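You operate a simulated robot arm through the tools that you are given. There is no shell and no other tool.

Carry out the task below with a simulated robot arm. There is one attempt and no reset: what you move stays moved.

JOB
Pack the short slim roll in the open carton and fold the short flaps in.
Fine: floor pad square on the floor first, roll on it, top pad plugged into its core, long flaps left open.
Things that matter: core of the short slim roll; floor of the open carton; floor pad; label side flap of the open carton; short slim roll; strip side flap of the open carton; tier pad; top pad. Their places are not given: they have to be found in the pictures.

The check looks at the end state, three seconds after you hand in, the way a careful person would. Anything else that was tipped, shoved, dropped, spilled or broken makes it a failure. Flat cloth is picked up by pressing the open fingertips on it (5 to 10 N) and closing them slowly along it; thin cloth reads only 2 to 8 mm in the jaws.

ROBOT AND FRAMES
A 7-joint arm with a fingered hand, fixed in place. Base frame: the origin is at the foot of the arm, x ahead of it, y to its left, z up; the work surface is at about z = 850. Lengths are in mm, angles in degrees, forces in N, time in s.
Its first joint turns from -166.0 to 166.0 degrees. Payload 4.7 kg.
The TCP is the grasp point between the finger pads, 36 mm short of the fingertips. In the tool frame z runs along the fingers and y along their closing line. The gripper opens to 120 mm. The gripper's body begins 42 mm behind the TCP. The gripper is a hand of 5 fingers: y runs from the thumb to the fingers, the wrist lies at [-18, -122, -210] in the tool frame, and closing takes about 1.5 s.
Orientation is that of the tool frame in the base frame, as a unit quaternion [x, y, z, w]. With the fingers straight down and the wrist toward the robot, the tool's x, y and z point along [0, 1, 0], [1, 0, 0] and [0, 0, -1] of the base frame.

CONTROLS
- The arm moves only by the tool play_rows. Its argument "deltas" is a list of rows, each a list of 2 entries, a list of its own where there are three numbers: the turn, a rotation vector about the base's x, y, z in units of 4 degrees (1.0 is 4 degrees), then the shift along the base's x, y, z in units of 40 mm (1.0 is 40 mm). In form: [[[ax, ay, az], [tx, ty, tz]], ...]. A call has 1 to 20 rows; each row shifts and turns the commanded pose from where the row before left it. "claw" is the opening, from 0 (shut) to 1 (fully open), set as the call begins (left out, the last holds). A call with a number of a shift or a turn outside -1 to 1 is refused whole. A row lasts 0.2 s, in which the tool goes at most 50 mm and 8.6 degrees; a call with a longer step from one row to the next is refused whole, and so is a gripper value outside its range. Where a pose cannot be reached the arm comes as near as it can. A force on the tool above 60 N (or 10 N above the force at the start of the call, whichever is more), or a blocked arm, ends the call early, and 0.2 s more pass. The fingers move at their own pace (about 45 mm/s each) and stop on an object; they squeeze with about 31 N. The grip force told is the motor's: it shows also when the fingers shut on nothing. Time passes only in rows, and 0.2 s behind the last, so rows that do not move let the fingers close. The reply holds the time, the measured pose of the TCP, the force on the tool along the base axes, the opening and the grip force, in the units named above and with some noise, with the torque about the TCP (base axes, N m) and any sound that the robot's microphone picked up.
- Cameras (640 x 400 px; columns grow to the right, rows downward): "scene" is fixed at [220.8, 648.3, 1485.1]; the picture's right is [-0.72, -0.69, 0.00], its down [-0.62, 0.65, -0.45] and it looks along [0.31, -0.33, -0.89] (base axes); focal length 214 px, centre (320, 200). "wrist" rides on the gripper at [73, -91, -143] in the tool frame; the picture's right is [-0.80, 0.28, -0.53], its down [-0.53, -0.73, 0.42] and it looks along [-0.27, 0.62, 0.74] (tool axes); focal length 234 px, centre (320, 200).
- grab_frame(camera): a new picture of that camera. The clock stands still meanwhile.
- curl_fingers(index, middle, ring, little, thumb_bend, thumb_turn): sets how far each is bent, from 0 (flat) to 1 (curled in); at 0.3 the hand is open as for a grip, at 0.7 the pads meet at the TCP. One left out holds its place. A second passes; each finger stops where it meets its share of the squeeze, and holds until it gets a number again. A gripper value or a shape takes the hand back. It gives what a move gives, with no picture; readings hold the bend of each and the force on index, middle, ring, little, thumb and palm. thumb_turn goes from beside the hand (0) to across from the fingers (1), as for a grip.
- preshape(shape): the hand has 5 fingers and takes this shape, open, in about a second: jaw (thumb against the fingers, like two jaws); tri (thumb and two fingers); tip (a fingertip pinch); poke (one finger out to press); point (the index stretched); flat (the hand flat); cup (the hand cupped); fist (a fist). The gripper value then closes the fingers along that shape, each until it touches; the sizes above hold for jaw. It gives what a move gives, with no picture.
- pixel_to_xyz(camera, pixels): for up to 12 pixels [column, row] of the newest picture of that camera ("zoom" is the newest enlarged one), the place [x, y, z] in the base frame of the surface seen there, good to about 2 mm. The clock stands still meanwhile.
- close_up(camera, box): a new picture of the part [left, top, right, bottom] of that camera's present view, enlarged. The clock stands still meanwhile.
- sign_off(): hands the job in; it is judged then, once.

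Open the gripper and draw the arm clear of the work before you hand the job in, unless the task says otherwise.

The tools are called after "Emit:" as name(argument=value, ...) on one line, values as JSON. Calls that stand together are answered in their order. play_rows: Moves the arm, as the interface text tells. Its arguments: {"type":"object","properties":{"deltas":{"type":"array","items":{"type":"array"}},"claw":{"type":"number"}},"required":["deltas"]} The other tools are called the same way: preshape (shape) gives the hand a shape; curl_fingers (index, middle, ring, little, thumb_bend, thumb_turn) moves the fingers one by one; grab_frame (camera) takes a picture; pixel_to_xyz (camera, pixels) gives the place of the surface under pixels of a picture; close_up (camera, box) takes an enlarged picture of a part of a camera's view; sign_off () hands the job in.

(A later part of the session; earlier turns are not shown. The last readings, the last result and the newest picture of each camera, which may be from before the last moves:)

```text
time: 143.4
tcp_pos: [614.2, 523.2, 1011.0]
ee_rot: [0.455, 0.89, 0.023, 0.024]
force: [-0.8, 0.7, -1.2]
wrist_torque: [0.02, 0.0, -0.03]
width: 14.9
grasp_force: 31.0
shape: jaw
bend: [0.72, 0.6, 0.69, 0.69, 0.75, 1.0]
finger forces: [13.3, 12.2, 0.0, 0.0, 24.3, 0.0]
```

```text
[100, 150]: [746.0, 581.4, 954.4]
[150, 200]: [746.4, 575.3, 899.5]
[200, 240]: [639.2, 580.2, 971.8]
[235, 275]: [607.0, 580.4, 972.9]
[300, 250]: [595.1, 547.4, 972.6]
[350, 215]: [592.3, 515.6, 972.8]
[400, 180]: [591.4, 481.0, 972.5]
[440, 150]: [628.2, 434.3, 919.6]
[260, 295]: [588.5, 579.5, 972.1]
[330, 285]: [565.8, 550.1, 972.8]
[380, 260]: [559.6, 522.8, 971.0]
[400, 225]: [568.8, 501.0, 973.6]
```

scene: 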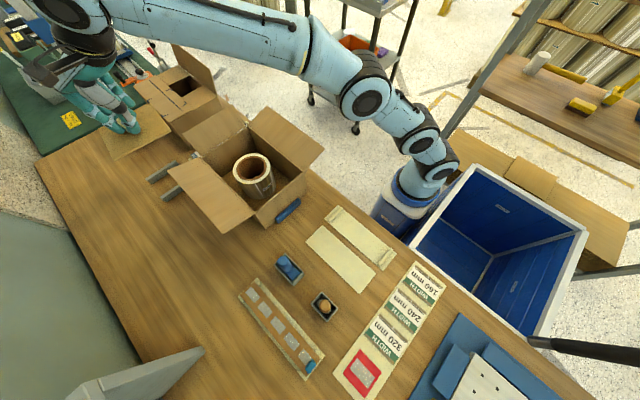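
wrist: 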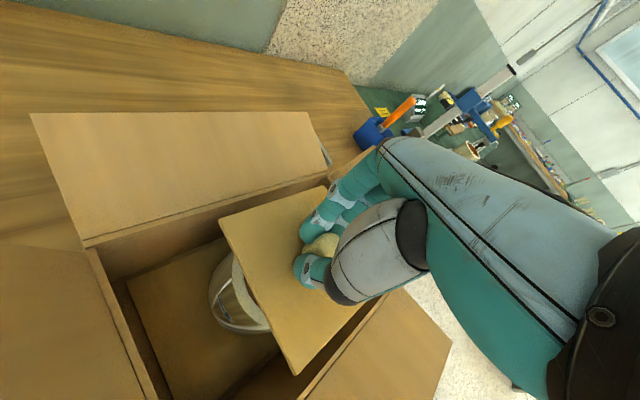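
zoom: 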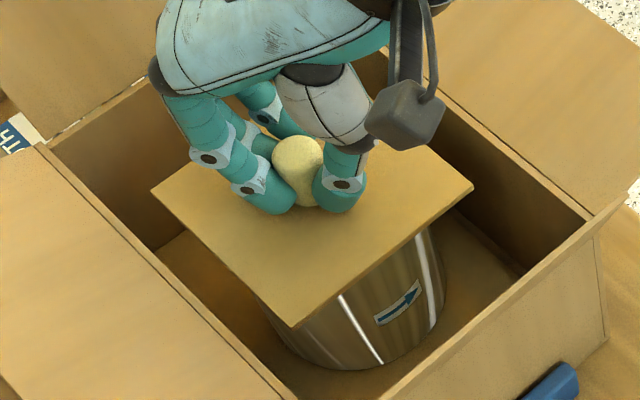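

The board is at z≈972 and covers the roll centrally. I lower the last ~6 mm in small steps.

Emit:
play_rows(deltas=[[[0, 0, 0], [0, 0, -0.06]], [[0, 0, 0], [0, 0, 0]]])

Emit:
play_rows(deltas=[[[0, 0, 0], [0, 0, -0.06]], [[0, 0, 0], [0, 0, 0]]])

Emit:
play_rows(deltas=[[[0, 0, 0], [0, 0, -0.05]], [[0, 0, 0], [0, 0, 0]]])

```text
time: 144.0
tcp_pos: [614.2, 524.8, 1009.4]
ee_rot: [0.456, 0.889, 0.023, 0.024]
force: [-0.5, 0.7, -1.1]
wrist_torque: [0.01, 0.01, 0.01]
width: 15.1
grasp_force: 31.6
shape: jaw
bend: [0.72, 0.6, 0.69, 0.69, 0.75, 1.0]
finger forces: [13.3, 12.3, 0.1, 0.1, 24.4, 0.0]
```

```text
time: 144.6
tcp_pos: [613.3, 524.1, 1007.0]
ee_rot: [0.456, 0.889, 0.023, 0.024]
force: [0.3, 0.4, 1.2]
wrist_torque: [-0.03, 0.0, -0.01]
width: 15.0
grasp_force: 30.7
shape: jaw
bend: [0.72, 0.6, 0.69, 0.69, 0.75, 1.0]
finger forces: [13.5, 12.4, 0.0, 0.0, 24.6, 0.0]
```

```text
time: 145.2
tcp_pos: [614.3, 524.8, 1003.7]
ee_rot: [0.455, 0.89, 0.023, 0.024]
force: [-0.9, 0.2, 1.1]
wrist_torque: [0.0, -0.02, 0.0]
width: 15.1
grasp_force: 30.9
shape: jaw
bend: [0.72, 0.6, 0.69, 0.69, 0.75, 1.0]
finger forces: [13.7, 12.5, 0.1, 0.0, 24.5, 0.0]
```

Light contact appears (+1 N). I press 2 mm more to seat it and check.

Emit:
play_rows(deltas=[[[0, 0, 0], [0, 0, -0.06]], [[0, 0, 0], [0, 0, 0]]])

Emit:
close_up(camera="scene", box=[215, 130, 290, 205])

Emit:
pixel_to_xyz(camera="zoom", pixels=[[160, 192], [200, 240], [235, 275], [300, 250], [350, 215], [400, 180], [460, 190], [290, 315], [330, 285], [380, 250], [420, 165], [240, 220]])

```text
time: 145.8
tcp_pos: [613.9, 523.5, 1004.2]
ee_rot: [0.456, 0.89, 0.024, 0.025]
force: [-1.9, -0.2, 11.1]
wrist_torque: [-0.04, -0.04, -0.02]
width: 15.4
grasp_force: 31.2
shape: jaw
bend: [0.72, 0.6, 0.69, 0.69, 0.75, 1.0]
finger forces: [13.8, 13.1, 0.0, 0.1, 26.9, 0.0]
```

```text
5.33 times, centred on (252, 168) of scene
```

zoom: 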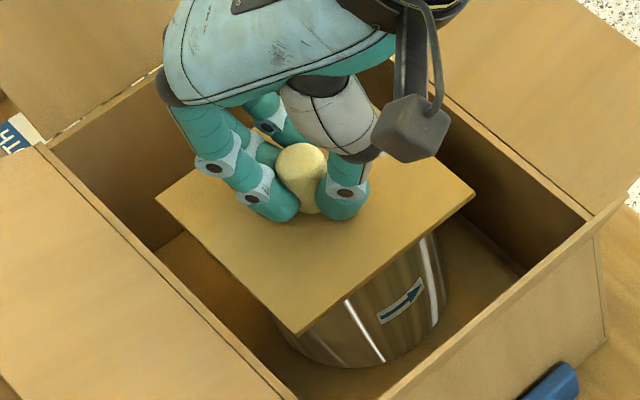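

```text
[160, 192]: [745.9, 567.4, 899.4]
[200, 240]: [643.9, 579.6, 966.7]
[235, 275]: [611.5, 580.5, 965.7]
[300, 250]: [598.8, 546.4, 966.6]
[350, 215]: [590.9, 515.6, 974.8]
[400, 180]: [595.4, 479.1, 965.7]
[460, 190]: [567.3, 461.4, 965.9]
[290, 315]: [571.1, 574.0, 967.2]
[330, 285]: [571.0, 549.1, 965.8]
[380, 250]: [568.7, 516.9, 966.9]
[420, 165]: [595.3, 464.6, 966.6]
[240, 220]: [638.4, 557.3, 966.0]
```

The pad is seated flat on the roll (top z≈966), so the plug is inside the core. I release by opening partially and lift straight up slowly.

Emit:
play_rows(deltas=[[[0, 0, 0], [0, 0, 0.04]], [[0, 0, 0], [0, 0, 0]], [[0, 0, 0], [0, 0, 0]], [[0, 0, 0], [0, 0, 0]], [[0, 0, 0], [0, 0, 0]], [[0, 0, 0], [0, 0, 0]]], claw=0.7)

Emit:
play_rows(deltas=[[[0, 0, 0], [0, 0, 0.08]], [[0, 0, 0], [0, 0, 0.15]], [[0, 0, 0], [0, 0, 0.3]], [[0, 0, 0], [0, 0, 0.4]], [[0, 0, 0], [0, 0, 0.5]], [[0, 0, 0], [0, 0, 0.5]], [[0, 0, 0], [0, 0, 0.5]], [[0, 0, 0], [0, 0, 0.5]], [[0, 0, 0], [0, 0, 0.5]]])

Emit:
grab_frame(camera="wrist")

Emit:
close_up(camera="scene", box=[170, 80, 330, 230])

```text
time: 147.2
tcp_pos: [613.7, 523.8, 1005.0]
ee_rot: [0.456, 0.889, 0.022, 0.024]
force: [0.0, 1.4, 13.8]
wrist_torque: [-0.3, 0.57, -0.06]
width: 81.3
grasp_force: 0.2
shape: jaw
bend: [0.27, 0.38, 0.35, 0.35, 0.62, 1.0]
finger forces: [0.0, 0.1, 0.0, 0.1, 13.6, 0.0]
```

```text
time: 149.2
tcp_pos: [613.1, 524.7, 1140.8]
ee_rot: [0.456, 0.89, 0.022, 0.025]
force: [0.0, 0.0, -0.1]
wrist_torque: [-0.07, 0.03, 0.0]
width: 83.7
grasp_force: 0.1
shape: jaw
bend: [0.27, 0.37, 0.35, 0.35, 0.6, 0.99]
finger forces: [0.1, 0.0, 0.0, 0.1, 0.0, 0.0]
```

```text
taken
```

wrist: 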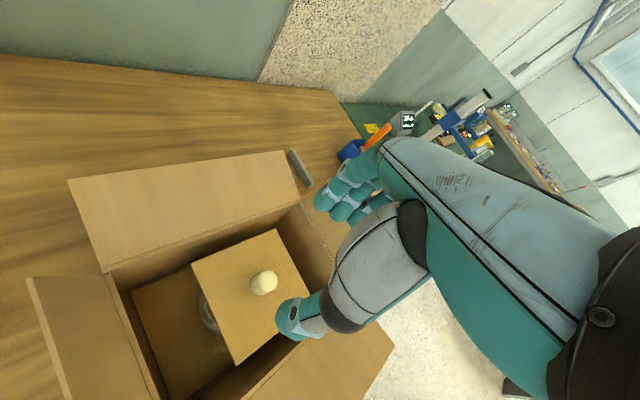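

```text
2.67 times, centred on (250, 155) of scene
```

zoom: 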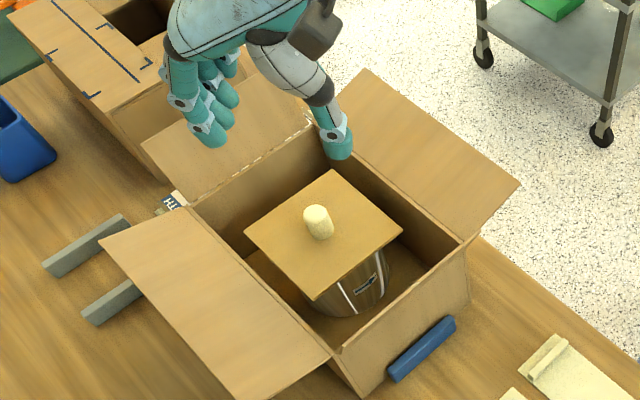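

The pad stays on the roll. I verify it's flat, centred, and the roll hasn't moved.

Emit:
pixel_to_xyz(camera="zoom", pixels=[[250, 230], [318, 292], [395, 230], [333, 175], [280, 258], [355, 262], [290, 200], [370, 203], [318, 212], [345, 245], [280, 225], [330, 185]])

Emit:
pixel_to_xyz(camera="wrist", pixels=[[196, 265], [236, 360], [278, 233], [215, 310], [236, 248], [305, 270], [262, 282], [256, 280], [274, 280], [262, 272], [225, 300], [270, 335]])

```text
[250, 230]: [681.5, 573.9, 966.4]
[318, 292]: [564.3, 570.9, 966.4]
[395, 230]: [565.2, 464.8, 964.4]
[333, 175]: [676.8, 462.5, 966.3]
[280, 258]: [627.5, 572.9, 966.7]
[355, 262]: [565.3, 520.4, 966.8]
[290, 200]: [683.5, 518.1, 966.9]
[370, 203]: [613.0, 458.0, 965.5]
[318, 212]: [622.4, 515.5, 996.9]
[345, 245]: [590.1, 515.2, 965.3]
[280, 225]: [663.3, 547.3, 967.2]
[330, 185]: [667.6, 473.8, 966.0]
```

```text
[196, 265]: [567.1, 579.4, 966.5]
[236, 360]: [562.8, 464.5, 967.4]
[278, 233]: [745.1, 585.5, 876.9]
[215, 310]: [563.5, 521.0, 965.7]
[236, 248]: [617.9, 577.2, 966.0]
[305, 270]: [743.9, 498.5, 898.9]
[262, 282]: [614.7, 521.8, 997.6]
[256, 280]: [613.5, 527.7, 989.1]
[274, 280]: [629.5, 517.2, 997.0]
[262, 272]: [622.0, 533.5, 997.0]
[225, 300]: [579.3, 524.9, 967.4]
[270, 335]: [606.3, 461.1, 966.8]
```

The top pad lies flat (z≈966) centred at (623.5,517.7) over the roll. Next come the short flaps: I level the hand, turn to yaw 0, close the fingers as a pusher, and move outside the strip-side flap.

Emit:
play_rows(deltas=[[[-0.12, 0.46, 0], [0, 0, 0.3]], [[-0.12, 0.46, 0], [-0.3, 0, 0.3]], [[0, 0, -1], [-0.6, 0, 0]], [[0, 0, -1], [-0.6, 0, 0]], [[0, 0, -1], [-0.6, 0, 0]], [[0, 0, -1], [-0.6, 0, 0]], [[0, 0, -1], [-0.6, 0, 0]], [[0, 0, -1], [-0.6, 0, 0]], [[0, 0, -1], [-0.6, 0, 0]], [[0, 0, -1], [-0.6, 0, 0]], [[0, 0, -1], [-0.4, 0, 0]]], claw=0.0)

Emit:
grab_frame(camera="wrist")

Emit:
grab_frame(camera="scene")

```text
time: 151.6
tcp_pos: [394.8, 523.1, 1165.8]
ee_rot: [0.708, 0.706, 0.001, -0.001]
force: [0.1, -0.6, -0.2]
wrist_torque: [0.01, 0.01, 0.0]
width: 0.0
grasp_force: 30.9
shape: jaw
bend: [0.7, 0.7, 0.7, 0.7, 0.53, 1.0]
finger forces: [0.0, 0.0, 0.1, 0.0, 0.0, 0.1]
```

```text
taken
```

wrist: 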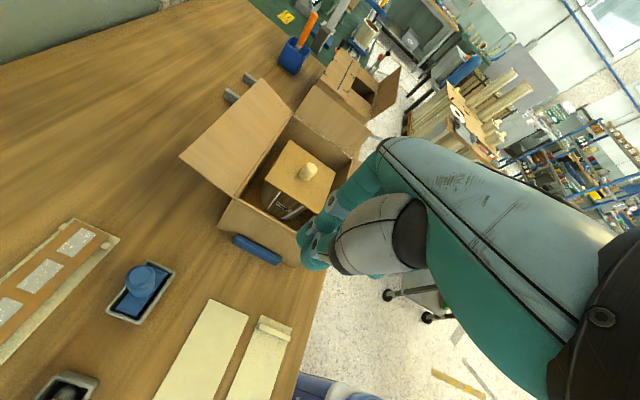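

```text
taken
```

scene: 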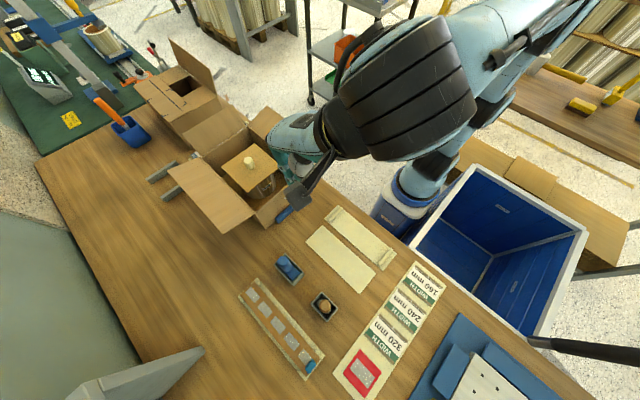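

The fist-like closed fingers are ready at yaw 0. I lower outside the strip flap (flap edge x≈458, z≈1044), centred near y≈540 for the four fingers.

Emit:
play_rows(deltas=[[[0, 0, 0], [-0.3, 0.2, 0]], [[0, 0, 0], [0, 0.2, -0.5]], [[0, 0, 0], [0, 0, -0.6]], [[0, 0, 0], [0, 0, -0.6]], [[0, 0, 0], [0, 0, -0.6]], [[0, 0, 0], [0, 0, -0.6]], [[0, 0, 0], [0, 0, -0.4]], [[0, 0, 0], [0, 0, 0]]])

Emit:
grab_frame(camera="wrist")

Emit:
close_up(camera="scene", box=[190, 100, 350, 240])

```text
time: 153.4
tcp_pos: [381.6, 539.4, 1034.0]
ee_rot: [0.708, 0.706, 0.0, 0.0]
force: [0.3, 0.6, 0.7]
wrist_torque: [0.01, -0.02, 0.01]
width: 0.1
grasp_force: 31.1
shape: jaw
bend: [0.7, 0.7, 0.7, 0.7, 0.53, 1.0]
finger forces: [0.0, 0.1, 0.0, 0.1, 0.0, 0.0]
```

```text
taken
```

wrist: 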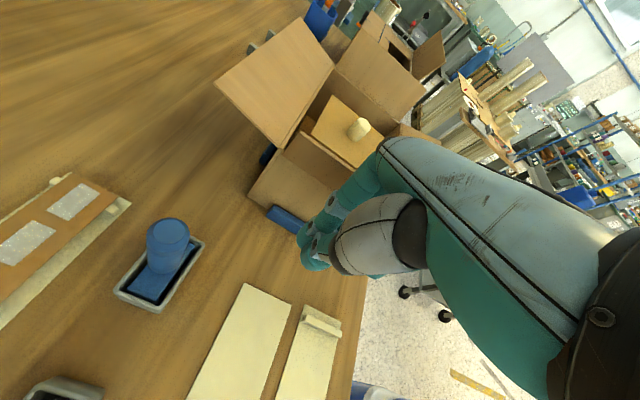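

```text
2.86 times, centred on (270, 170) of scene
```

zoom: 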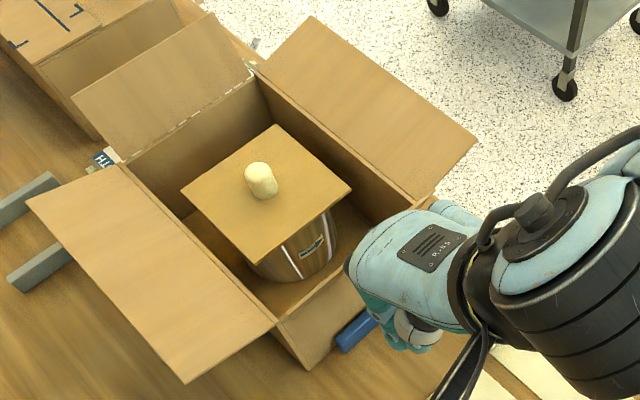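

The hand is just outside the flap. I push slowly in +x and watch force and picture.

Emit:
play_rows(deltas=[[[0, 0, 0], [0.25, 0, 0]], [[0, 0, 0], [0.25, 0, 0]], [[0, 0, 0], [0.25, 0, 0]], [[0, 0, 0], [0.25, 0, 0]], [[0, 0, 0], [0.25, 0, 0]], [[0, 0, 0], [0, 0, 0]]])

Emit:
grab_frame(camera="wrist")

Emit:
close_up(camera="scene", box=[190, 100, 350, 240])

```text
time: 154.8
tcp_pos: [431.0, 541.2, 1034.0]
ee_rot: [0.708, 0.706, 0.0, 0.0]
force: [-0.5, -0.2, -0.7]
wrist_torque: [-0.01, -0.01, -0.01]
width: 0.0
grasp_force: 30.9
shape: jaw
bend: [0.7, 0.7, 0.7, 0.7, 0.53, 1.0]
finger forces: [0.0, 0.4, 0.0, 0.0, 0.0, 0.0]
```

```text
taken
```

wrist: 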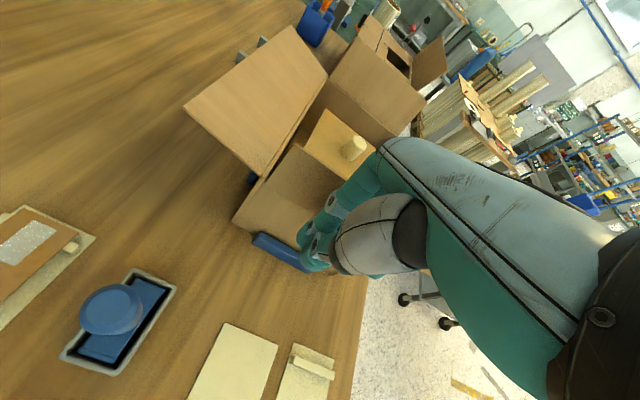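

```text
2.86 times, centred on (270, 170) of scene
```

zoom: 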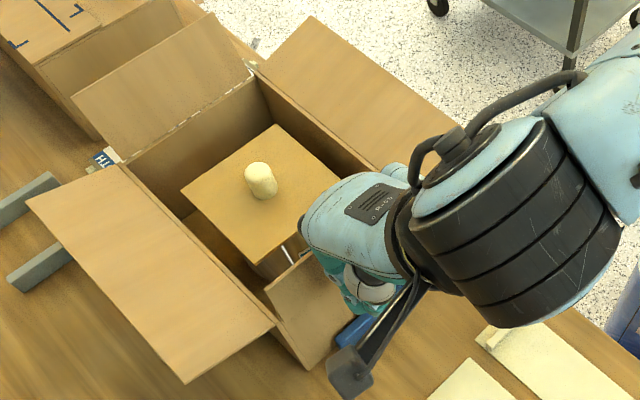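

The flap has begun turning inward (panel seen at (310,300) in the zoom). I measure its edge.

Emit:
pixel_to_xyz(camera="zoom", pixels=[[270, 293], [290, 273], [300, 262], [280, 320], [305, 300], [320, 330], [300, 345], [335, 290], [310, 285], [285, 335]])

```text
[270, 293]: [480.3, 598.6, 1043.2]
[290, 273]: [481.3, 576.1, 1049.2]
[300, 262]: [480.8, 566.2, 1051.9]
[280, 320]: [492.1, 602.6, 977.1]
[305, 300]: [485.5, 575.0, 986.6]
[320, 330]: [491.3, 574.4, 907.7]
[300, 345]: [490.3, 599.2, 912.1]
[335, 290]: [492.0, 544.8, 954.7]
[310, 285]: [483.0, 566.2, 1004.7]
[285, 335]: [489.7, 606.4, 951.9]
```

Flap edge is now at x≈481, nearly vertical; the knuckles lead by ~50 mm. I continue pushing +x by 55 mm at the same height.

Emit:
play_rows(deltas=[[[0, 0, 0], [0.25, 0, 0]], [[0, 0, 0], [0.25, 0, 0]], [[0, 0, 0], [0.25, 0, 0]], [[0, 0, 0], [0.25, 0, 0]], [[0, 0, 0], [0.25, 0, 0]], [[0, 0, 0], [0.12, 0, 0]], [[0, 0, 0], [0, 0, 0]]])

Emit:
close_up(camera="scene", box=[190, 100, 350, 240])

Emit:
grab_frame(camera="wrist")

```text
time: 156.4
tcp_pos: [487.2, 539.1, 1032.8]
ee_rot: [0.708, 0.706, 0.001, -0.001]
force: [-0.3, -1.4, -0.3]
wrist_torque: [0.02, 0.02, 0.0]
width: 0.0
grasp_force: 31.0
shape: jaw
bend: [0.7, 0.7, 0.7, 0.7, 0.53, 1.0]
finger forces: [0.0, 0.5, 0.0, 0.0, 0.1, 0.0]
```

```text
2.86 times, centred on (270, 170) of scene
```

zoom: 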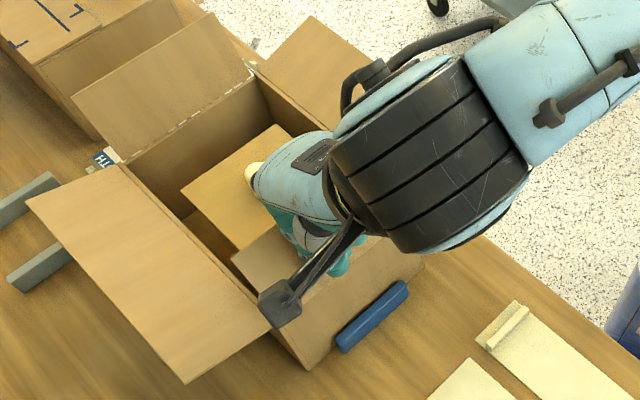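

```text
taken
```

wrist: 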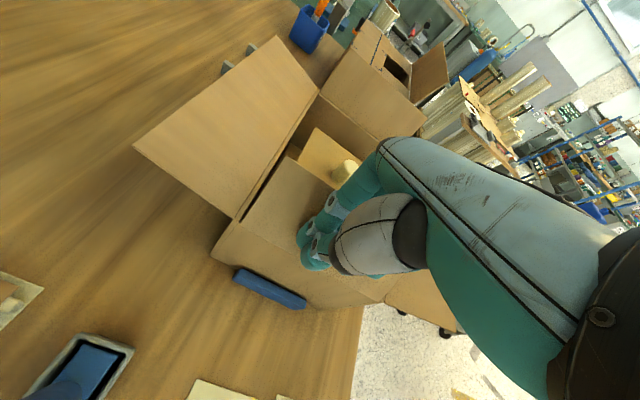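

The flap is folding inward. I measure its edge angle.

Emit:
pixel_to_xyz(camera="zoom", pixels=[[235, 262], [250, 247], [265, 238], [250, 275], [265, 265], [260, 285], [240, 270], [270, 330], [290, 340], [255, 165]])

Emit:
pixel_to_xyz(camera="wrist", pixels=[[288, 160], [300, 170], [270, 185], [250, 210], [280, 200], [320, 190], [265, 225], [240, 222], [345, 170], [330, 160]])

```text
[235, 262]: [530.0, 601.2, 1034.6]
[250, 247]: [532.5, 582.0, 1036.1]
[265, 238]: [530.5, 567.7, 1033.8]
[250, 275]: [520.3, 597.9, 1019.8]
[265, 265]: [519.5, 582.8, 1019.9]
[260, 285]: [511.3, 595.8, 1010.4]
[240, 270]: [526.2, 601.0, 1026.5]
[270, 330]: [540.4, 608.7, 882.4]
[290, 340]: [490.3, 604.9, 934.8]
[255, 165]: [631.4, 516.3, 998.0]
```

```text
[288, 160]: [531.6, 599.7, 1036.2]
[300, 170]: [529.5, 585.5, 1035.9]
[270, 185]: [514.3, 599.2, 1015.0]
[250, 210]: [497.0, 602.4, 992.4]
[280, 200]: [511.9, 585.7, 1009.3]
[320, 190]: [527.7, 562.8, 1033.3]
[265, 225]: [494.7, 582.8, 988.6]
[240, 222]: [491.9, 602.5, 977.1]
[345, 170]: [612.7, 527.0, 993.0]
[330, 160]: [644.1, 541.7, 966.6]
```

Flap now at about 53° from horizontal. I continue inward and downward to press it toward horizontal.

Emit:
play_rows(deltas=[[[0, 0, 0], [0.2, 0, -0.05]], [[0, 0, 0], [0.2, 0, -0.1]], [[0, 0, 0], [0.2, 0, -0.15]], [[0, 0, 0], [0.1, 0, -0.15]], [[0, 0, 0], [0, 0, 0]]])

Emit:
close_up(camera="scene", box=[190, 100, 350, 240])

Emit:
grab_frame(camera="wrist")

Emit:
pixel_to_xyz(camera="zoom", pixels=[[225, 262], [235, 255], [245, 247], [240, 275], [255, 265], [260, 285], [250, 290], [270, 290], [255, 165], [230, 270]])

```text
time: 157.6
tcp_pos: [514.5, 541.5, 1016.9]
ee_rot: [0.709, 0.706, 0.002, -0.001]
force: [-0.2, -0.8, 5.7]
wrist_torque: [0.01, 0.07, 0.01]
width: 0.0
grasp_force: 30.8
shape: jaw
bend: [0.7, 0.7, 0.7, 0.7, 0.53, 1.0]
finger forces: [0.1, 0.0, 0.1, 0.0, 0.0, 0.1]
```

```text
2.86 times, centred on (270, 170) of scene
```

zoom: 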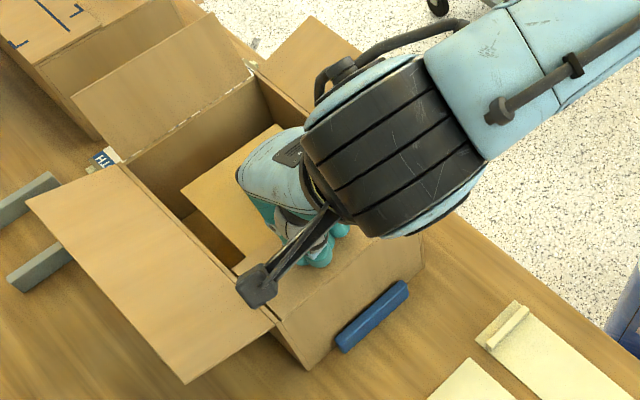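

```text
taken
```

wrist: 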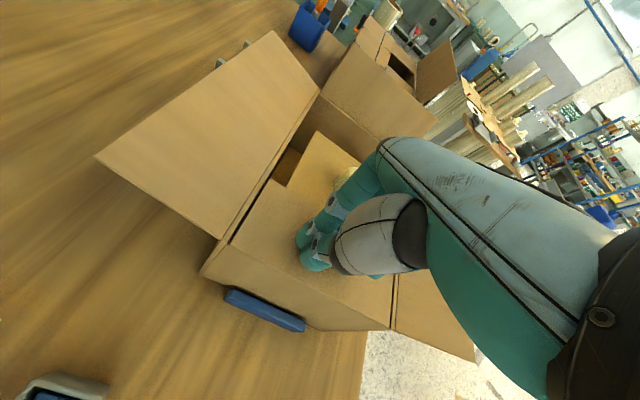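

```text
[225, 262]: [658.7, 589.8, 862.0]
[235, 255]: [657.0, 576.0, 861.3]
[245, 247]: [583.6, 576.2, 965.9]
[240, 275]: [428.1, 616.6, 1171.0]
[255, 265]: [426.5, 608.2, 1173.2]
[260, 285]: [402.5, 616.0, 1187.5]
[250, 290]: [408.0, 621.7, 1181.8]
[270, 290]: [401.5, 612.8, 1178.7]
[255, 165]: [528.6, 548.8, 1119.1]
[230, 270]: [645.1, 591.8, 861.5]
```

The flap looks nearly flat in the wrist view and there's 5.7 N of upward force. I measure its height.

Emit:
pixel_to_xyz(camera="wrist", pixels=[[273, 183], [285, 200], [265, 205], [250, 225], [235, 240], [290, 230], [270, 250], [300, 285], [340, 300], [222, 262]])

```text
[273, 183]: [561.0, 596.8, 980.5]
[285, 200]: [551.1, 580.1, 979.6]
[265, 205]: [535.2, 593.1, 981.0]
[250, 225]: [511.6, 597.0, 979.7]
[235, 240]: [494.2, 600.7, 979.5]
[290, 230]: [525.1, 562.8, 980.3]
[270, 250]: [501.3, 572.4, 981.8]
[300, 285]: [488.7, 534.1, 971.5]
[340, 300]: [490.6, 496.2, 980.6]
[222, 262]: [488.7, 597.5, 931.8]
```

The strip flap is flat at z≈980 right out to its edge (x≈561). I lift the hand and see whether it stays down.

Emit:
play_rows(deltas=[[[0, 0, 0], [0, 0, 0.1]], [[0, 0, 0], [0, 0, 0.3]], [[0, 0, 0], [0, 0, 0.5]], [[0, 0, 0], [0, 0, 0.6]], [[0, 0, 0], [0, 0, 0.6]], [[0, 0, 0], [0, 0, 0.6]], [[0, 0, 0], [0, 0, 0.6]], [[0, 0, 0], [0, 0, 0]]])

Emit:
grab_frame(camera="wrist")

Emit:
close_up(camera="scene", box=[190, 90, 350, 240])

```text
time: 159.4
tcp_pos: [513.2, 540.9, 1148.8]
ee_rot: [0.708, 0.706, 0.0, 0.0]
force: [-1.0, 0.0, 0.1]
wrist_torque: [0.01, 0.01, 0.0]
width: 0.0
grasp_force: 31.3
shape: jaw
bend: [0.7, 0.7, 0.7, 0.7, 0.53, 1.0]
finger forces: [0.1, 0.0, 0.0, 0.1, 0.0, 0.1]
```

```text
taken
```

wrist: 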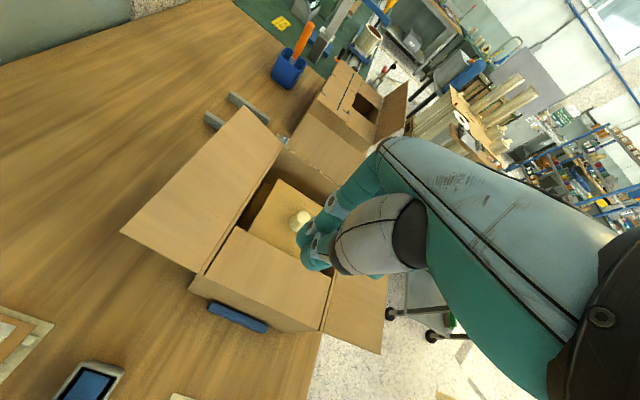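

```text
2.67 times, centred on (270, 165) of scene
```

zoom: 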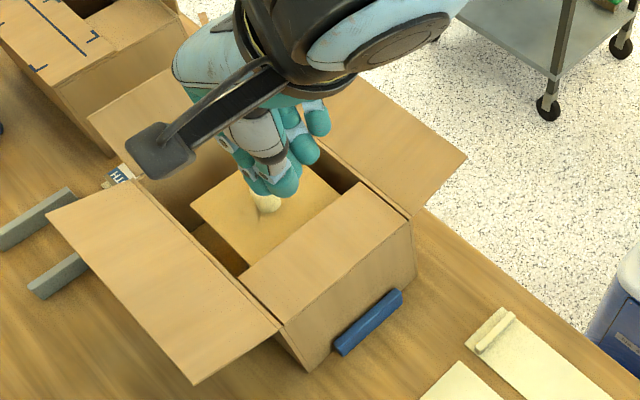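

The strip flap stays folded. I measure its edge and check the top pad wasn't disturbed.

Emit:
pixel_to_xyz(camera="wrist", pixels=[[236, 230], [245, 260], [215, 265], [290, 265], [325, 285], [300, 300], [260, 290], [275, 190], [262, 215], [300, 220], [285, 205], [310, 195]])

Emit:
pixel_to_xyz(camera="zoom", pixels=[[242, 278], [280, 320], [360, 185], [405, 228], [300, 240], [340, 260], [195, 205], [240, 255], [330, 195], [225, 230]])

```text
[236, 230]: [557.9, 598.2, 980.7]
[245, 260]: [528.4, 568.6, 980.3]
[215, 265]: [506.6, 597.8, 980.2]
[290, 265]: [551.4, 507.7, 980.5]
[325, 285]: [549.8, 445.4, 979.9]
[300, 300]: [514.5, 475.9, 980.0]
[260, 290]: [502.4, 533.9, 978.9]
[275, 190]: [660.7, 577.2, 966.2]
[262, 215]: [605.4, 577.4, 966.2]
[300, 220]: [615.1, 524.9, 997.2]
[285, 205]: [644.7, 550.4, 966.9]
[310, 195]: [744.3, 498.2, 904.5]
```

```text
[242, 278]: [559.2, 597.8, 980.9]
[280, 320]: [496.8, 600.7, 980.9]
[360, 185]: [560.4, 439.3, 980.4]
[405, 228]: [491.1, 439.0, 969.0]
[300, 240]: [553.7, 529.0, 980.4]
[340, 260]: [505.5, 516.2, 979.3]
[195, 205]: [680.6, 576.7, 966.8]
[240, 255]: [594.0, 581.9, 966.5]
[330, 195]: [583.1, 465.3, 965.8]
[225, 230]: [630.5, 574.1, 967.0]
```

The strip flap is flat at z≈980 and the top pad undisturbed. For the label flap I must come from outside at x>781, so I check the neighbouring closed carton's position and height.

Emit:
pixel_to_xyz(camera="scene", pixels=[[183, 133], [200, 110], [185, 125], [215, 95], [170, 105], [150, 85], [185, 45], [210, 85], [225, 100], [195, 140], [180, 90], [205, 130]])

Emit:
close_up(camera="scene", box=[120, 30, 280, 170])

Emit:
pixel_to_xyz(camera="wrist", pixels=[[318, 95], [345, 130], [375, 125], [395, 100], [340, 65], [360, 95], [300, 130], [330, 165], [370, 135], [310, 105]])

```text
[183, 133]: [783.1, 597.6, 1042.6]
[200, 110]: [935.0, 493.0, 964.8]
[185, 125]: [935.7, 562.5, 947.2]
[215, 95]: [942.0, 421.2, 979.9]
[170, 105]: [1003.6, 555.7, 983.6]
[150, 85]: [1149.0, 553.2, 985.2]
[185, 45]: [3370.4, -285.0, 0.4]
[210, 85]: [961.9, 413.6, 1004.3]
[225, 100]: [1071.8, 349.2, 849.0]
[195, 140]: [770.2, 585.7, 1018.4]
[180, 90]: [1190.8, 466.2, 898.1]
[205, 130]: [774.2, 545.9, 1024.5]
```

```text
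2.86 times, centred on (200, 100) of scene
```

zoom: 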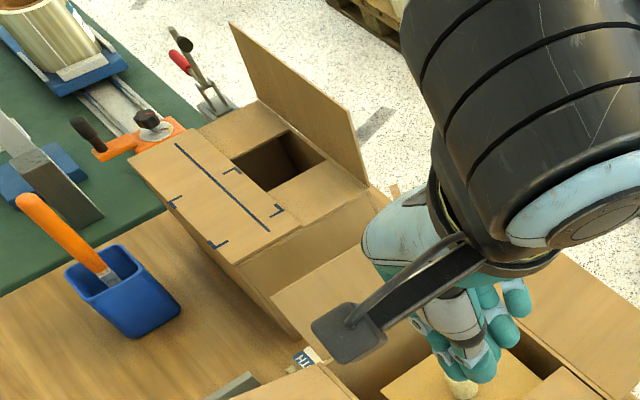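

```text
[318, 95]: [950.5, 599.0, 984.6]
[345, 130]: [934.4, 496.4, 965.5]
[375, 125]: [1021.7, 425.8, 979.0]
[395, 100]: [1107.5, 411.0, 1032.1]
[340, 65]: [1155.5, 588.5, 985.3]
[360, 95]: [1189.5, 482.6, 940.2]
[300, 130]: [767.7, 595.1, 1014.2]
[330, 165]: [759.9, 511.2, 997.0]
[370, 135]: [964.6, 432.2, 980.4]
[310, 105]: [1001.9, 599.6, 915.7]
```

The neighbouring carton starts at x≈935 (top z≈985), leaving room. I move high across to (850,528) outside the label flap.

Emit:
play_rows(deltas=[[[0, 0, 0], [0.3, 0, 0.3]], [[0, 0, 0], [0.6, 0, 0.2]], [[0, 0, 0], [0.6, 0, 0]], [[0, 0, 0], [0.6, 0, 0]], [[0, 0, 0], [0.6, 0, 0]], [[0, 0, 0], [0.6, 0, 0]], [[0, 0, 0], [0.6, 0, 0]], [[0, 0, 0], [0.6, -0.05, 0]], [[0, 0, 0], [0.6, -0.05, 0]], [[0, 0, 0], [0.6, -0.05, 0]], [[0, 0, 0], [0.6, -0.05, 0]], [[0, 0, 0], [0.6, -0.05, 0]], [[0, 0, 0], [0.6, -0.05, 0]], [[0, 0, 0], [0.6, 0, 0]], [[0, 0, 0], [0.4, 0, 0]], [[0, 0, 0], [0, 0, 0]]])

Emit:
grab_frame(camera="scene")

Emit:
grab_frame(camera="wrist")

```text
time: 162.8
tcp_pos: [856.1, 527.8, 1167.8]
ee_rot: [0.709, 0.706, 0.001, -0.001]
force: [-0.1, -0.4, -0.1]
wrist_torque: [0.01, 0.03, -0.01]
width: 0.0
grasp_force: 30.9
shape: jaw
bend: [0.7, 0.7, 0.7, 0.7, 0.53, 1.0]
finger forces: [0.1, 0.0, 0.0, 0.1, 0.0, 0.0]
```

```text
taken
```

scene: 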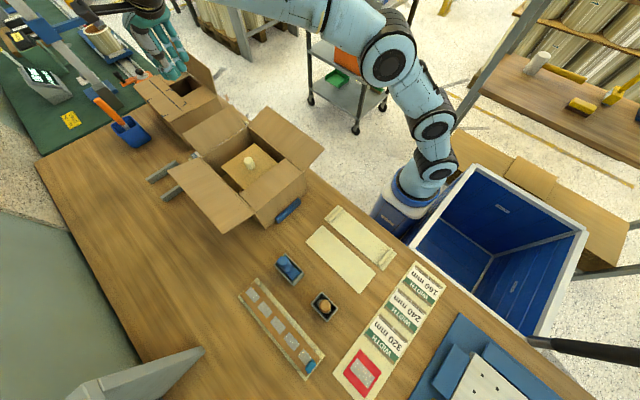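

```text
taken
```

wrist: 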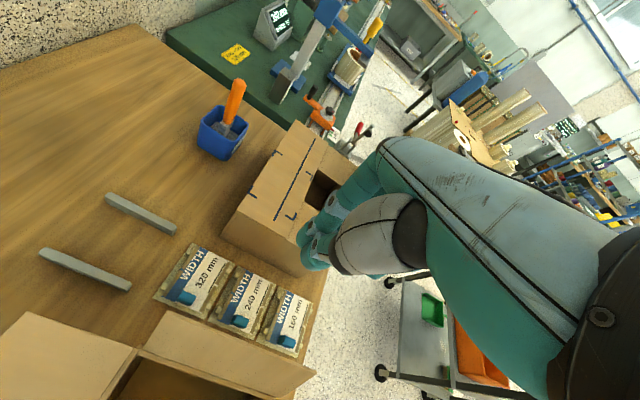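

I'm outside the label flap (its panel at wrist (225,350)). I descend part-way to z≈1085 and check clearance.

Emit:
play_rows(deltas=[[[0, 0, 0], [0, 0, -0.4]], [[0, 0, 0], [0, 0, -0.5]], [[0, 0, 0], [0, 0, -0.5]], [[0, 0, 0], [0, 0, -0.5]], [[0, 0, 0], [0, 0, -0.2]], [[0, 0, 0], [0, 0, 0]]])

Emit:
grab_frame(camera="wrist")

Emit:
close_up(camera="scene", box=[130, 40, 290, 180])

```text
time: 164.2
tcp_pos: [855.2, 527.9, 1083.4]
ee_rot: [0.708, 0.706, 0.001, -0.001]
force: [-1.2, -0.1, -0.9]
wrist_torque: [0.03, 0.01, 0.03]
width: 0.0
grasp_force: 30.9
shape: jaw
bend: [0.7, 0.7, 0.7, 0.7, 0.53, 1.0]
finger forces: [0.0, 0.1, 0.1, 0.0, 0.0, 0.0]
```

```text
taken
```

wrist: 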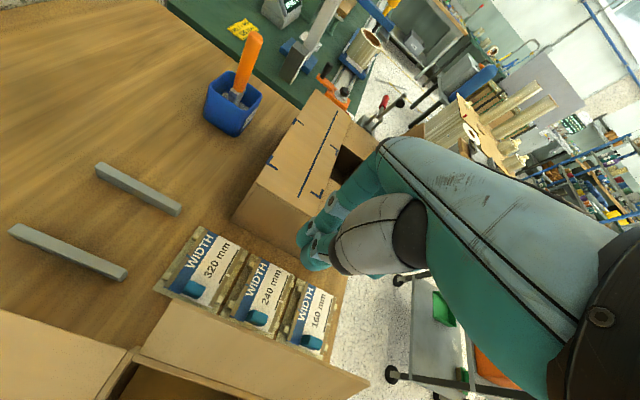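

```text
2.86 times, centred on (210, 110) of scene
```

zoom: 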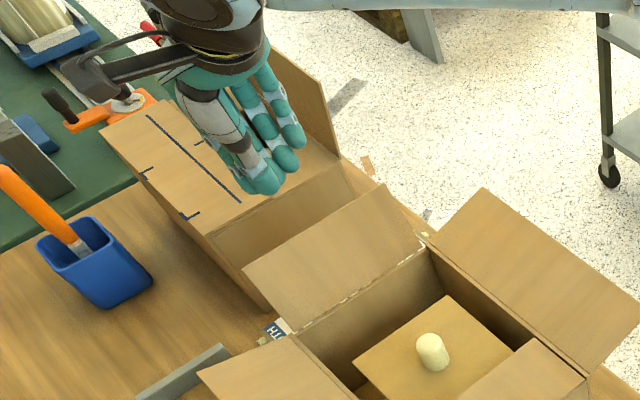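

Clear on all sides. I lower to z≈1034 so the fingertips are below the flap's edge level.

Emit:
play_rows(deltas=[[[0, 0, 0], [0, 0, -0.4]], [[0, 0, 0], [0, 0, -0.4]], [[0, 0, 0], [0, 0, -0.4]], [[0, 0, 0], [0, 0, 0]]])

Emit:
close_up(camera="scene", box=[130, 40, 290, 180])

```text
time: 165.2
tcp_pos: [853.9, 529.2, 1034.5]
ee_rot: [0.708, 0.706, 0.0, 0.0]
force: [0.0, 0.9, 0.4]
wrist_torque: [-0.01, 0.01, -0.06]
width: 0.1
grasp_force: 31.1
shape: jaw
bend: [0.7, 0.7, 0.7, 0.7, 0.53, 1.0]
finger forces: [0.1, 0.1, 0.1, 0.1, 0.0, 0.0]
```

```text
2.86 times, centred on (210, 110) of scene
```

zoom: 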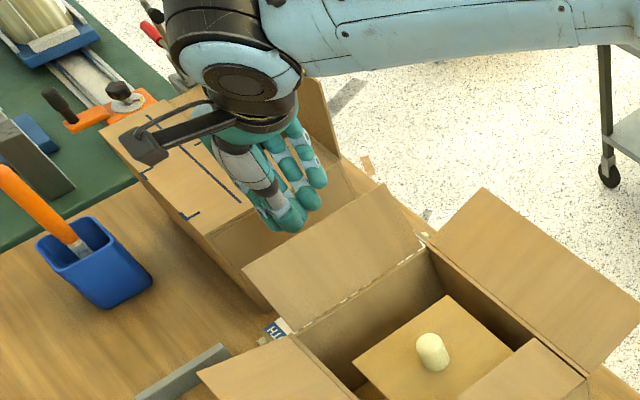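

Now I push toward −x with the thumb side, 50 mm first.

Emit:
play_rows(deltas=[[[0, 0, 0], [-0.25, 0, 0]], [[0, 0, 0], [-0.25, 0, 0]], [[0, 0, 0], [-0.25, 0, 0]], [[0, 0, 0], [-0.25, 0, 0]], [[0, 0, 0], [-0.25, 0, 0]], [[0, 0, 0], [0, 0, 0]]])

Emit:
close_up(camera="scene", box=[130, 60, 290, 200])

Emit:
grab_frame(camera="wrist")

```text
time: 166.6
tcp_pos: [804.2, 528.7, 1034.3]
ee_rot: [0.708, 0.706, 0.001, -0.001]
force: [1.3, -0.2, 1.1]
wrist_torque: [0.01, 0.03, 0.03]
width: 0.2
grasp_force: 31.0
shape: jaw
bend: [0.7, 0.7, 0.7, 0.7, 0.53, 1.0]
finger forces: [0.0, 0.0, 0.0, 0.0, 1.5, 0.0]
```

```text
2.86 times, centred on (210, 130) of scene
```

zoom: 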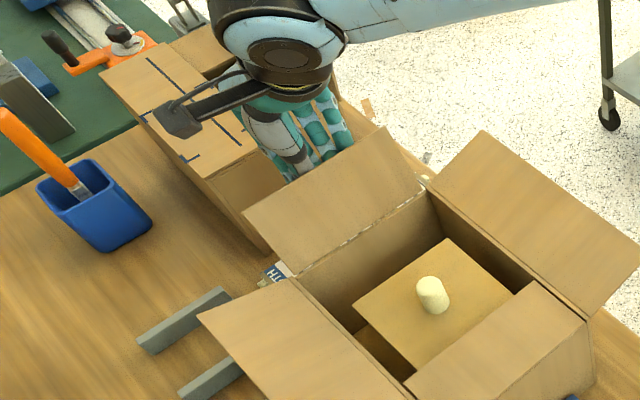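

```text
taken
```

wrist: 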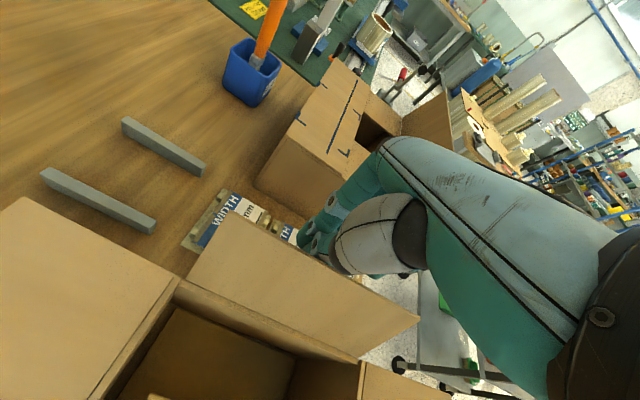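

Contact has just begun (thumb 1.5 N). I keep pushing −x another 50 mm.

Emit:
play_rows(deltas=[[[0, 0, 0], [-0.25, 0, 0]], [[0, 0, 0], [-0.25, 0, 0]], [[0, 0, 0], [-0.25, 0, 0]], [[0, 0, 0], [-0.25, 0, 0]], [[0, 0, 0], [-0.25, 0, 0]], [[0, 0, 0], [0, 0, 0]]])

Emit:
close_up(camera="scene", box=[130, 60, 290, 200])

Emit:
grab_frame(camera="wrist")

```text
time: 168.0
tcp_pos: [755.7, 529.0, 1035.5]
ee_rot: [0.708, 0.706, 0.002, -0.001]
force: [0.3, -0.2, 0.0]
wrist_torque: [0.01, -0.07, -0.01]
width: 0.0
grasp_force: 31.1
shape: jaw
bend: [0.7, 0.7, 0.7, 0.7, 0.53, 1.0]
finger forces: [0.0, 0.1, 0.0, 0.0, 0.1, 0.1]
```

```text
2.86 times, centred on (210, 130) of scene
```

zoom: 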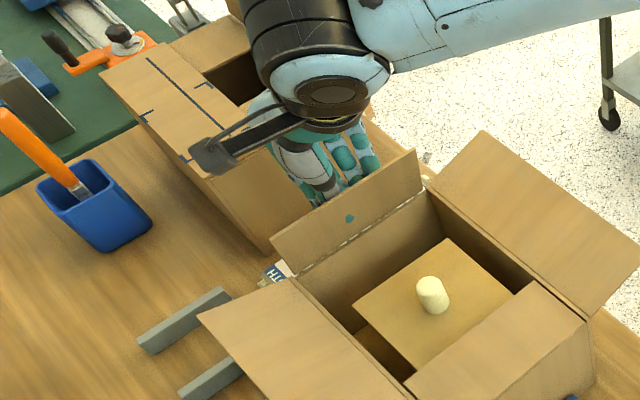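

```text
taken
```

wrist: 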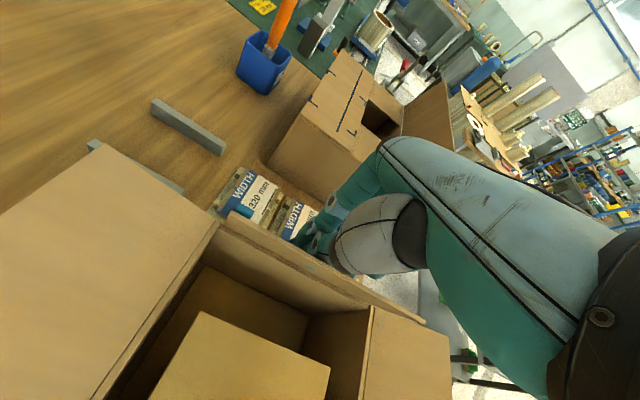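

The flap is near vertical now; a small teal spot suggests the thumb tip slightly overlaps it. I measure the flap.

Emit:
pixel_to_xyz(camera="zoom", pixels=[[274, 238], [340, 195], [405, 157], [350, 217], [300, 270], [345, 240], [385, 205], [295, 250], [420, 190], [365, 190]])

```text
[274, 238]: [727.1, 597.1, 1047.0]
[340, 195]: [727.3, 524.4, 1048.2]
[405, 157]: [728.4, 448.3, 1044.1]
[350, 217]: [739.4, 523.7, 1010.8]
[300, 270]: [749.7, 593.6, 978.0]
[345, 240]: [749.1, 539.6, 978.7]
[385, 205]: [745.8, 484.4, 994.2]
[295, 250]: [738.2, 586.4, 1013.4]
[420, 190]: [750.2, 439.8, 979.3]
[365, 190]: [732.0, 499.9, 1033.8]
```

Flap edge is at (727,1047), about 70° from flat. I follow the arc: further −x and then down.

Emit:
play_rows(deltas=[[[0, 0, 0], [-0.2, 0, 0]], [[0, 0, 0], [-0.2, 0, 0]], [[0, 0, 0], [-0.2, 0, -0.1]], [[0, 0, 0], [-0.15, 0, -0.12]], [[0, 0, 0], [-0.1, 0, -0.12]], [[0, 0, 0], [0, 0, 0]]])

Emit:
close_up(camera="scene", box=[130, 60, 290, 200])

Emit:
grab_frame(camera="wrist")

```text
time: 169.4
tcp_pos: [720.1, 528.1, 1021.4]
ee_rot: [0.708, 0.706, 0.0, -0.001]
force: [0.5, 1.2, 0.2]
wrist_torque: [0.0, 0.01, -0.04]
width: 0.2
grasp_force: 31.3
shape: jaw
bend: [0.7, 0.7, 0.7, 0.7, 0.53, 1.0]
finger forces: [0.1, 0.0, 0.0, 0.1, 0.0, 0.0]
```

```text
2.86 times, centred on (210, 130) of scene
```

zoom: 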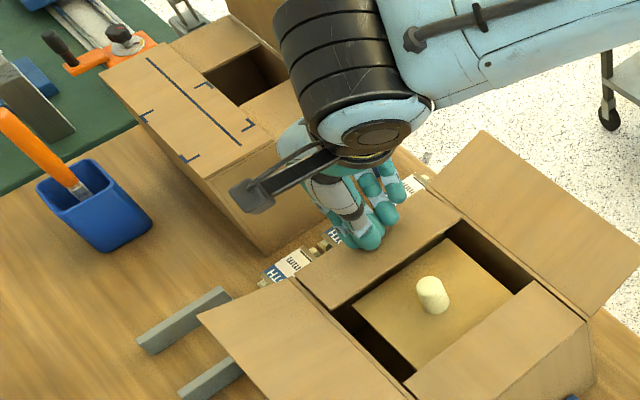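

```text
taken
```

wrist: 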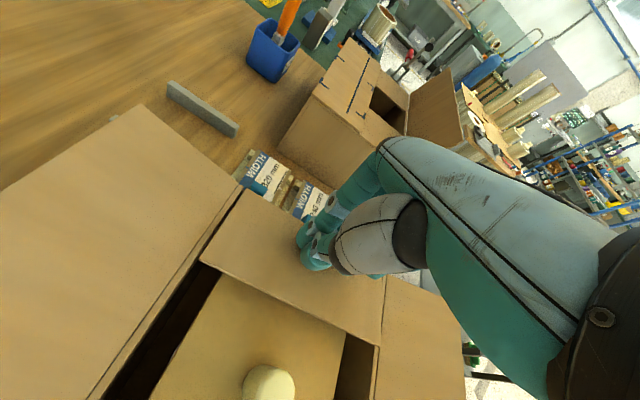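

The label flap looks nearly flat now. I measure its height.

Emit:
pixel_to_xyz(camera="zoom", pixels=[[330, 303], [380, 270], [440, 230], [310, 285], [345, 275], [430, 215], [405, 235], [370, 255], [432, 295], [380, 300]])

Emit:
pixel_to_xyz(camera="wrist", pixels=[[210, 255], [250, 285], [330, 320], [245, 210], [280, 250], [350, 295], [375, 330], [270, 270], [265, 375], [230, 300]])

```text
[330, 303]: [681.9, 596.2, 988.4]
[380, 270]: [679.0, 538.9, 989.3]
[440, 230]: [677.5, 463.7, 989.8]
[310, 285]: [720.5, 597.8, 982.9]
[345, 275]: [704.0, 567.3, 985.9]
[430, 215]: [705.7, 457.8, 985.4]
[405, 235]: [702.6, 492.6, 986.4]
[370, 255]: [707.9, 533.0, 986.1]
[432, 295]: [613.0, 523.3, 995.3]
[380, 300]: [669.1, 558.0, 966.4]
```

```text
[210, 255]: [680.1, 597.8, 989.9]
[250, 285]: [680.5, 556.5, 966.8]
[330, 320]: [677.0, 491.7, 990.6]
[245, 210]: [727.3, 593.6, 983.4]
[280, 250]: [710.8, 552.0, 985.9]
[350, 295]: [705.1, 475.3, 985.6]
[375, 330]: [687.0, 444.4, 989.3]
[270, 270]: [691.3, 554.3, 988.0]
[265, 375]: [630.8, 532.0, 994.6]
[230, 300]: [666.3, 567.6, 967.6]
```

It's about 7.5° above flat. I press down another 5–6 mm in small steps.

Emit:
play_rows(deltas=[[[0, 0, 0], [0, 0, -0.08]], [[0, 0, 0], [0, 0, -0.06]], [[0, 0, 0], [0, 0, 0]]])

Emit:
grab_frame(camera="wrist")

Emit:
pixel_to_xyz(camera="wrist", pixels=[[212, 255], [330, 318], [245, 210], [280, 250], [350, 295], [375, 330], [270, 270]])

```text
time: 170.2
tcp_pos: [721.6, 527.4, 1016.8]
ee_rot: [0.709, 0.705, 0.002, 0.0]
force: [0.3, 1.7, 4.0]
wrist_torque: [0.04, -0.02, -0.01]
width: 0.1
grasp_force: 30.6
shape: jaw
bend: [0.7, 0.7, 0.7, 0.7, 0.53, 1.0]
finger forces: [0.1, 0.0, 0.1, 0.1, 0.0, 0.1]
```

```text
taken
```

wrist: 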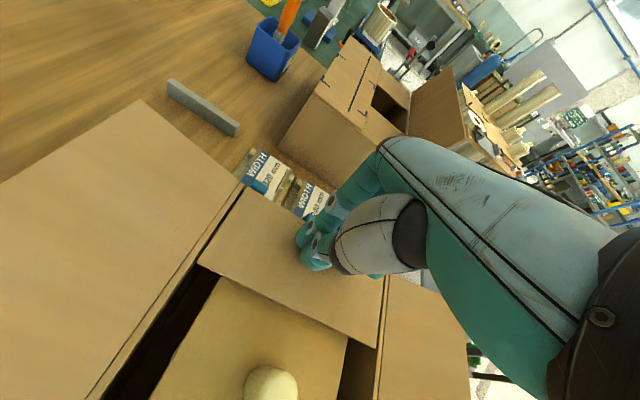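

```text
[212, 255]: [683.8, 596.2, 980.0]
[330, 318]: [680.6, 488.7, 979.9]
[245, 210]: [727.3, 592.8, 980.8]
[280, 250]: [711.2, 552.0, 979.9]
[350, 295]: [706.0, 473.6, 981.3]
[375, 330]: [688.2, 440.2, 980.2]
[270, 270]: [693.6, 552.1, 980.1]
```

The label flap is flat at z≈980. I lift the hand straight up and verify.

Emit:
play_rows(deltas=[[[0, 0, 0], [0, 0, 0.1]], [[0, 0, 0], [0, 0, 0.3]], [[0, 0, 0], [0, 0, 0.5]], [[0, 0, 0], [0, 0, 0.6]], [[0, 0, 0], [0, 0, 0.6]], [[0, 0, 0], [0, 0, 0.6]], [[0, 0, 0], [0, 0, 0.6]], [[0, 0, 0], [-0.3, 0, 0.3]], [[0, 0, 0], [-0.6, 0, 0]], [[0, 0, 0], [-0.6, 0, 0]], [[0, 0, 0], [-0.6, 0, 0]], [[0, 0, 0], [-0.6, 0, 0]], [[0, 0, 0], [-0.6, 0, 0]], [[0, 0, 0], [-0.6, 0, 0]], [[0, 0, 0], [-0.6, 0, 0]], [[0, 0, 0], [-0.6, 0, 0]], [[0, 0, 0], [-0.6, 0, 0]]])

Emit:
grab_frame(camera="scene")

Emit:
close_up(camera="scene", box=[150, 80, 330, 240])

Emit:
grab_frame(camera="wrist")

```text
time: 173.8
tcp_pos: [492.0, 528.3, 1161.1]
ee_rot: [0.708, 0.706, 0.001, 0.0]
force: [-0.1, 0.1, -0.7]
wrist_torque: [0.0, 0.02, -0.04]
width: 0.3
grasp_force: 31.3
shape: jaw
bend: [0.7, 0.7, 0.7, 0.7, 0.53, 1.0]
finger forces: [0.1, 0.0, 0.0, 0.0, 0.1, 0.0]
```

```text
taken
```

scene: 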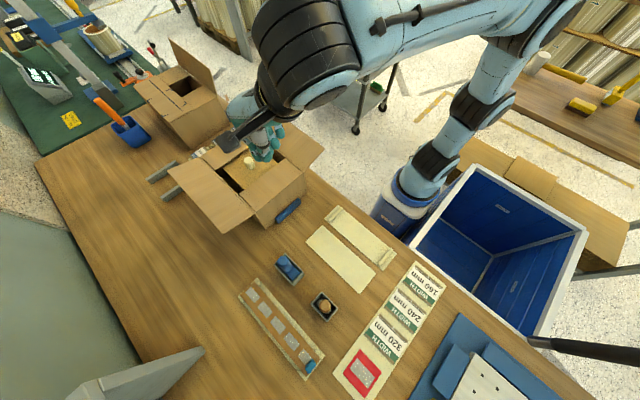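

```text
2.50 times, centred on (240, 160) of scene
```

zoom: 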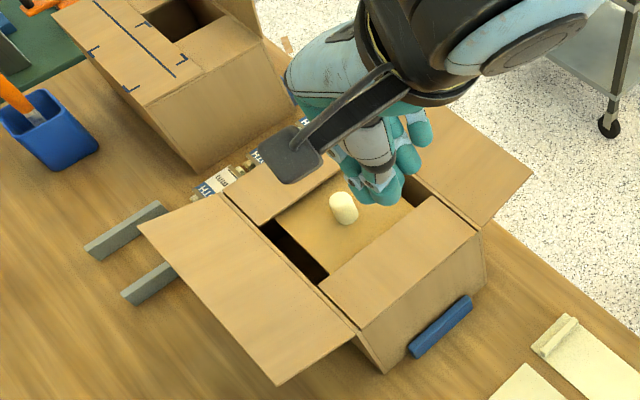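

```text
taken
```

wrist: 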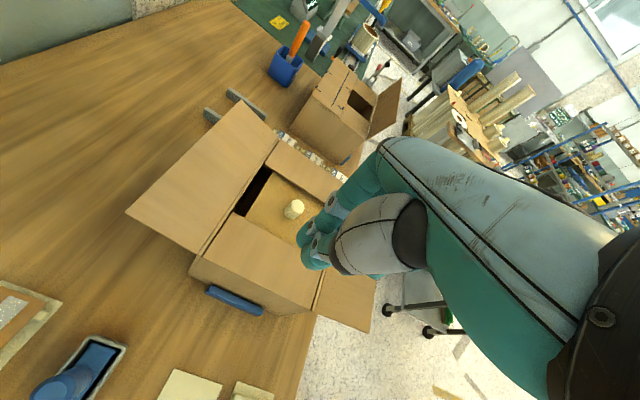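

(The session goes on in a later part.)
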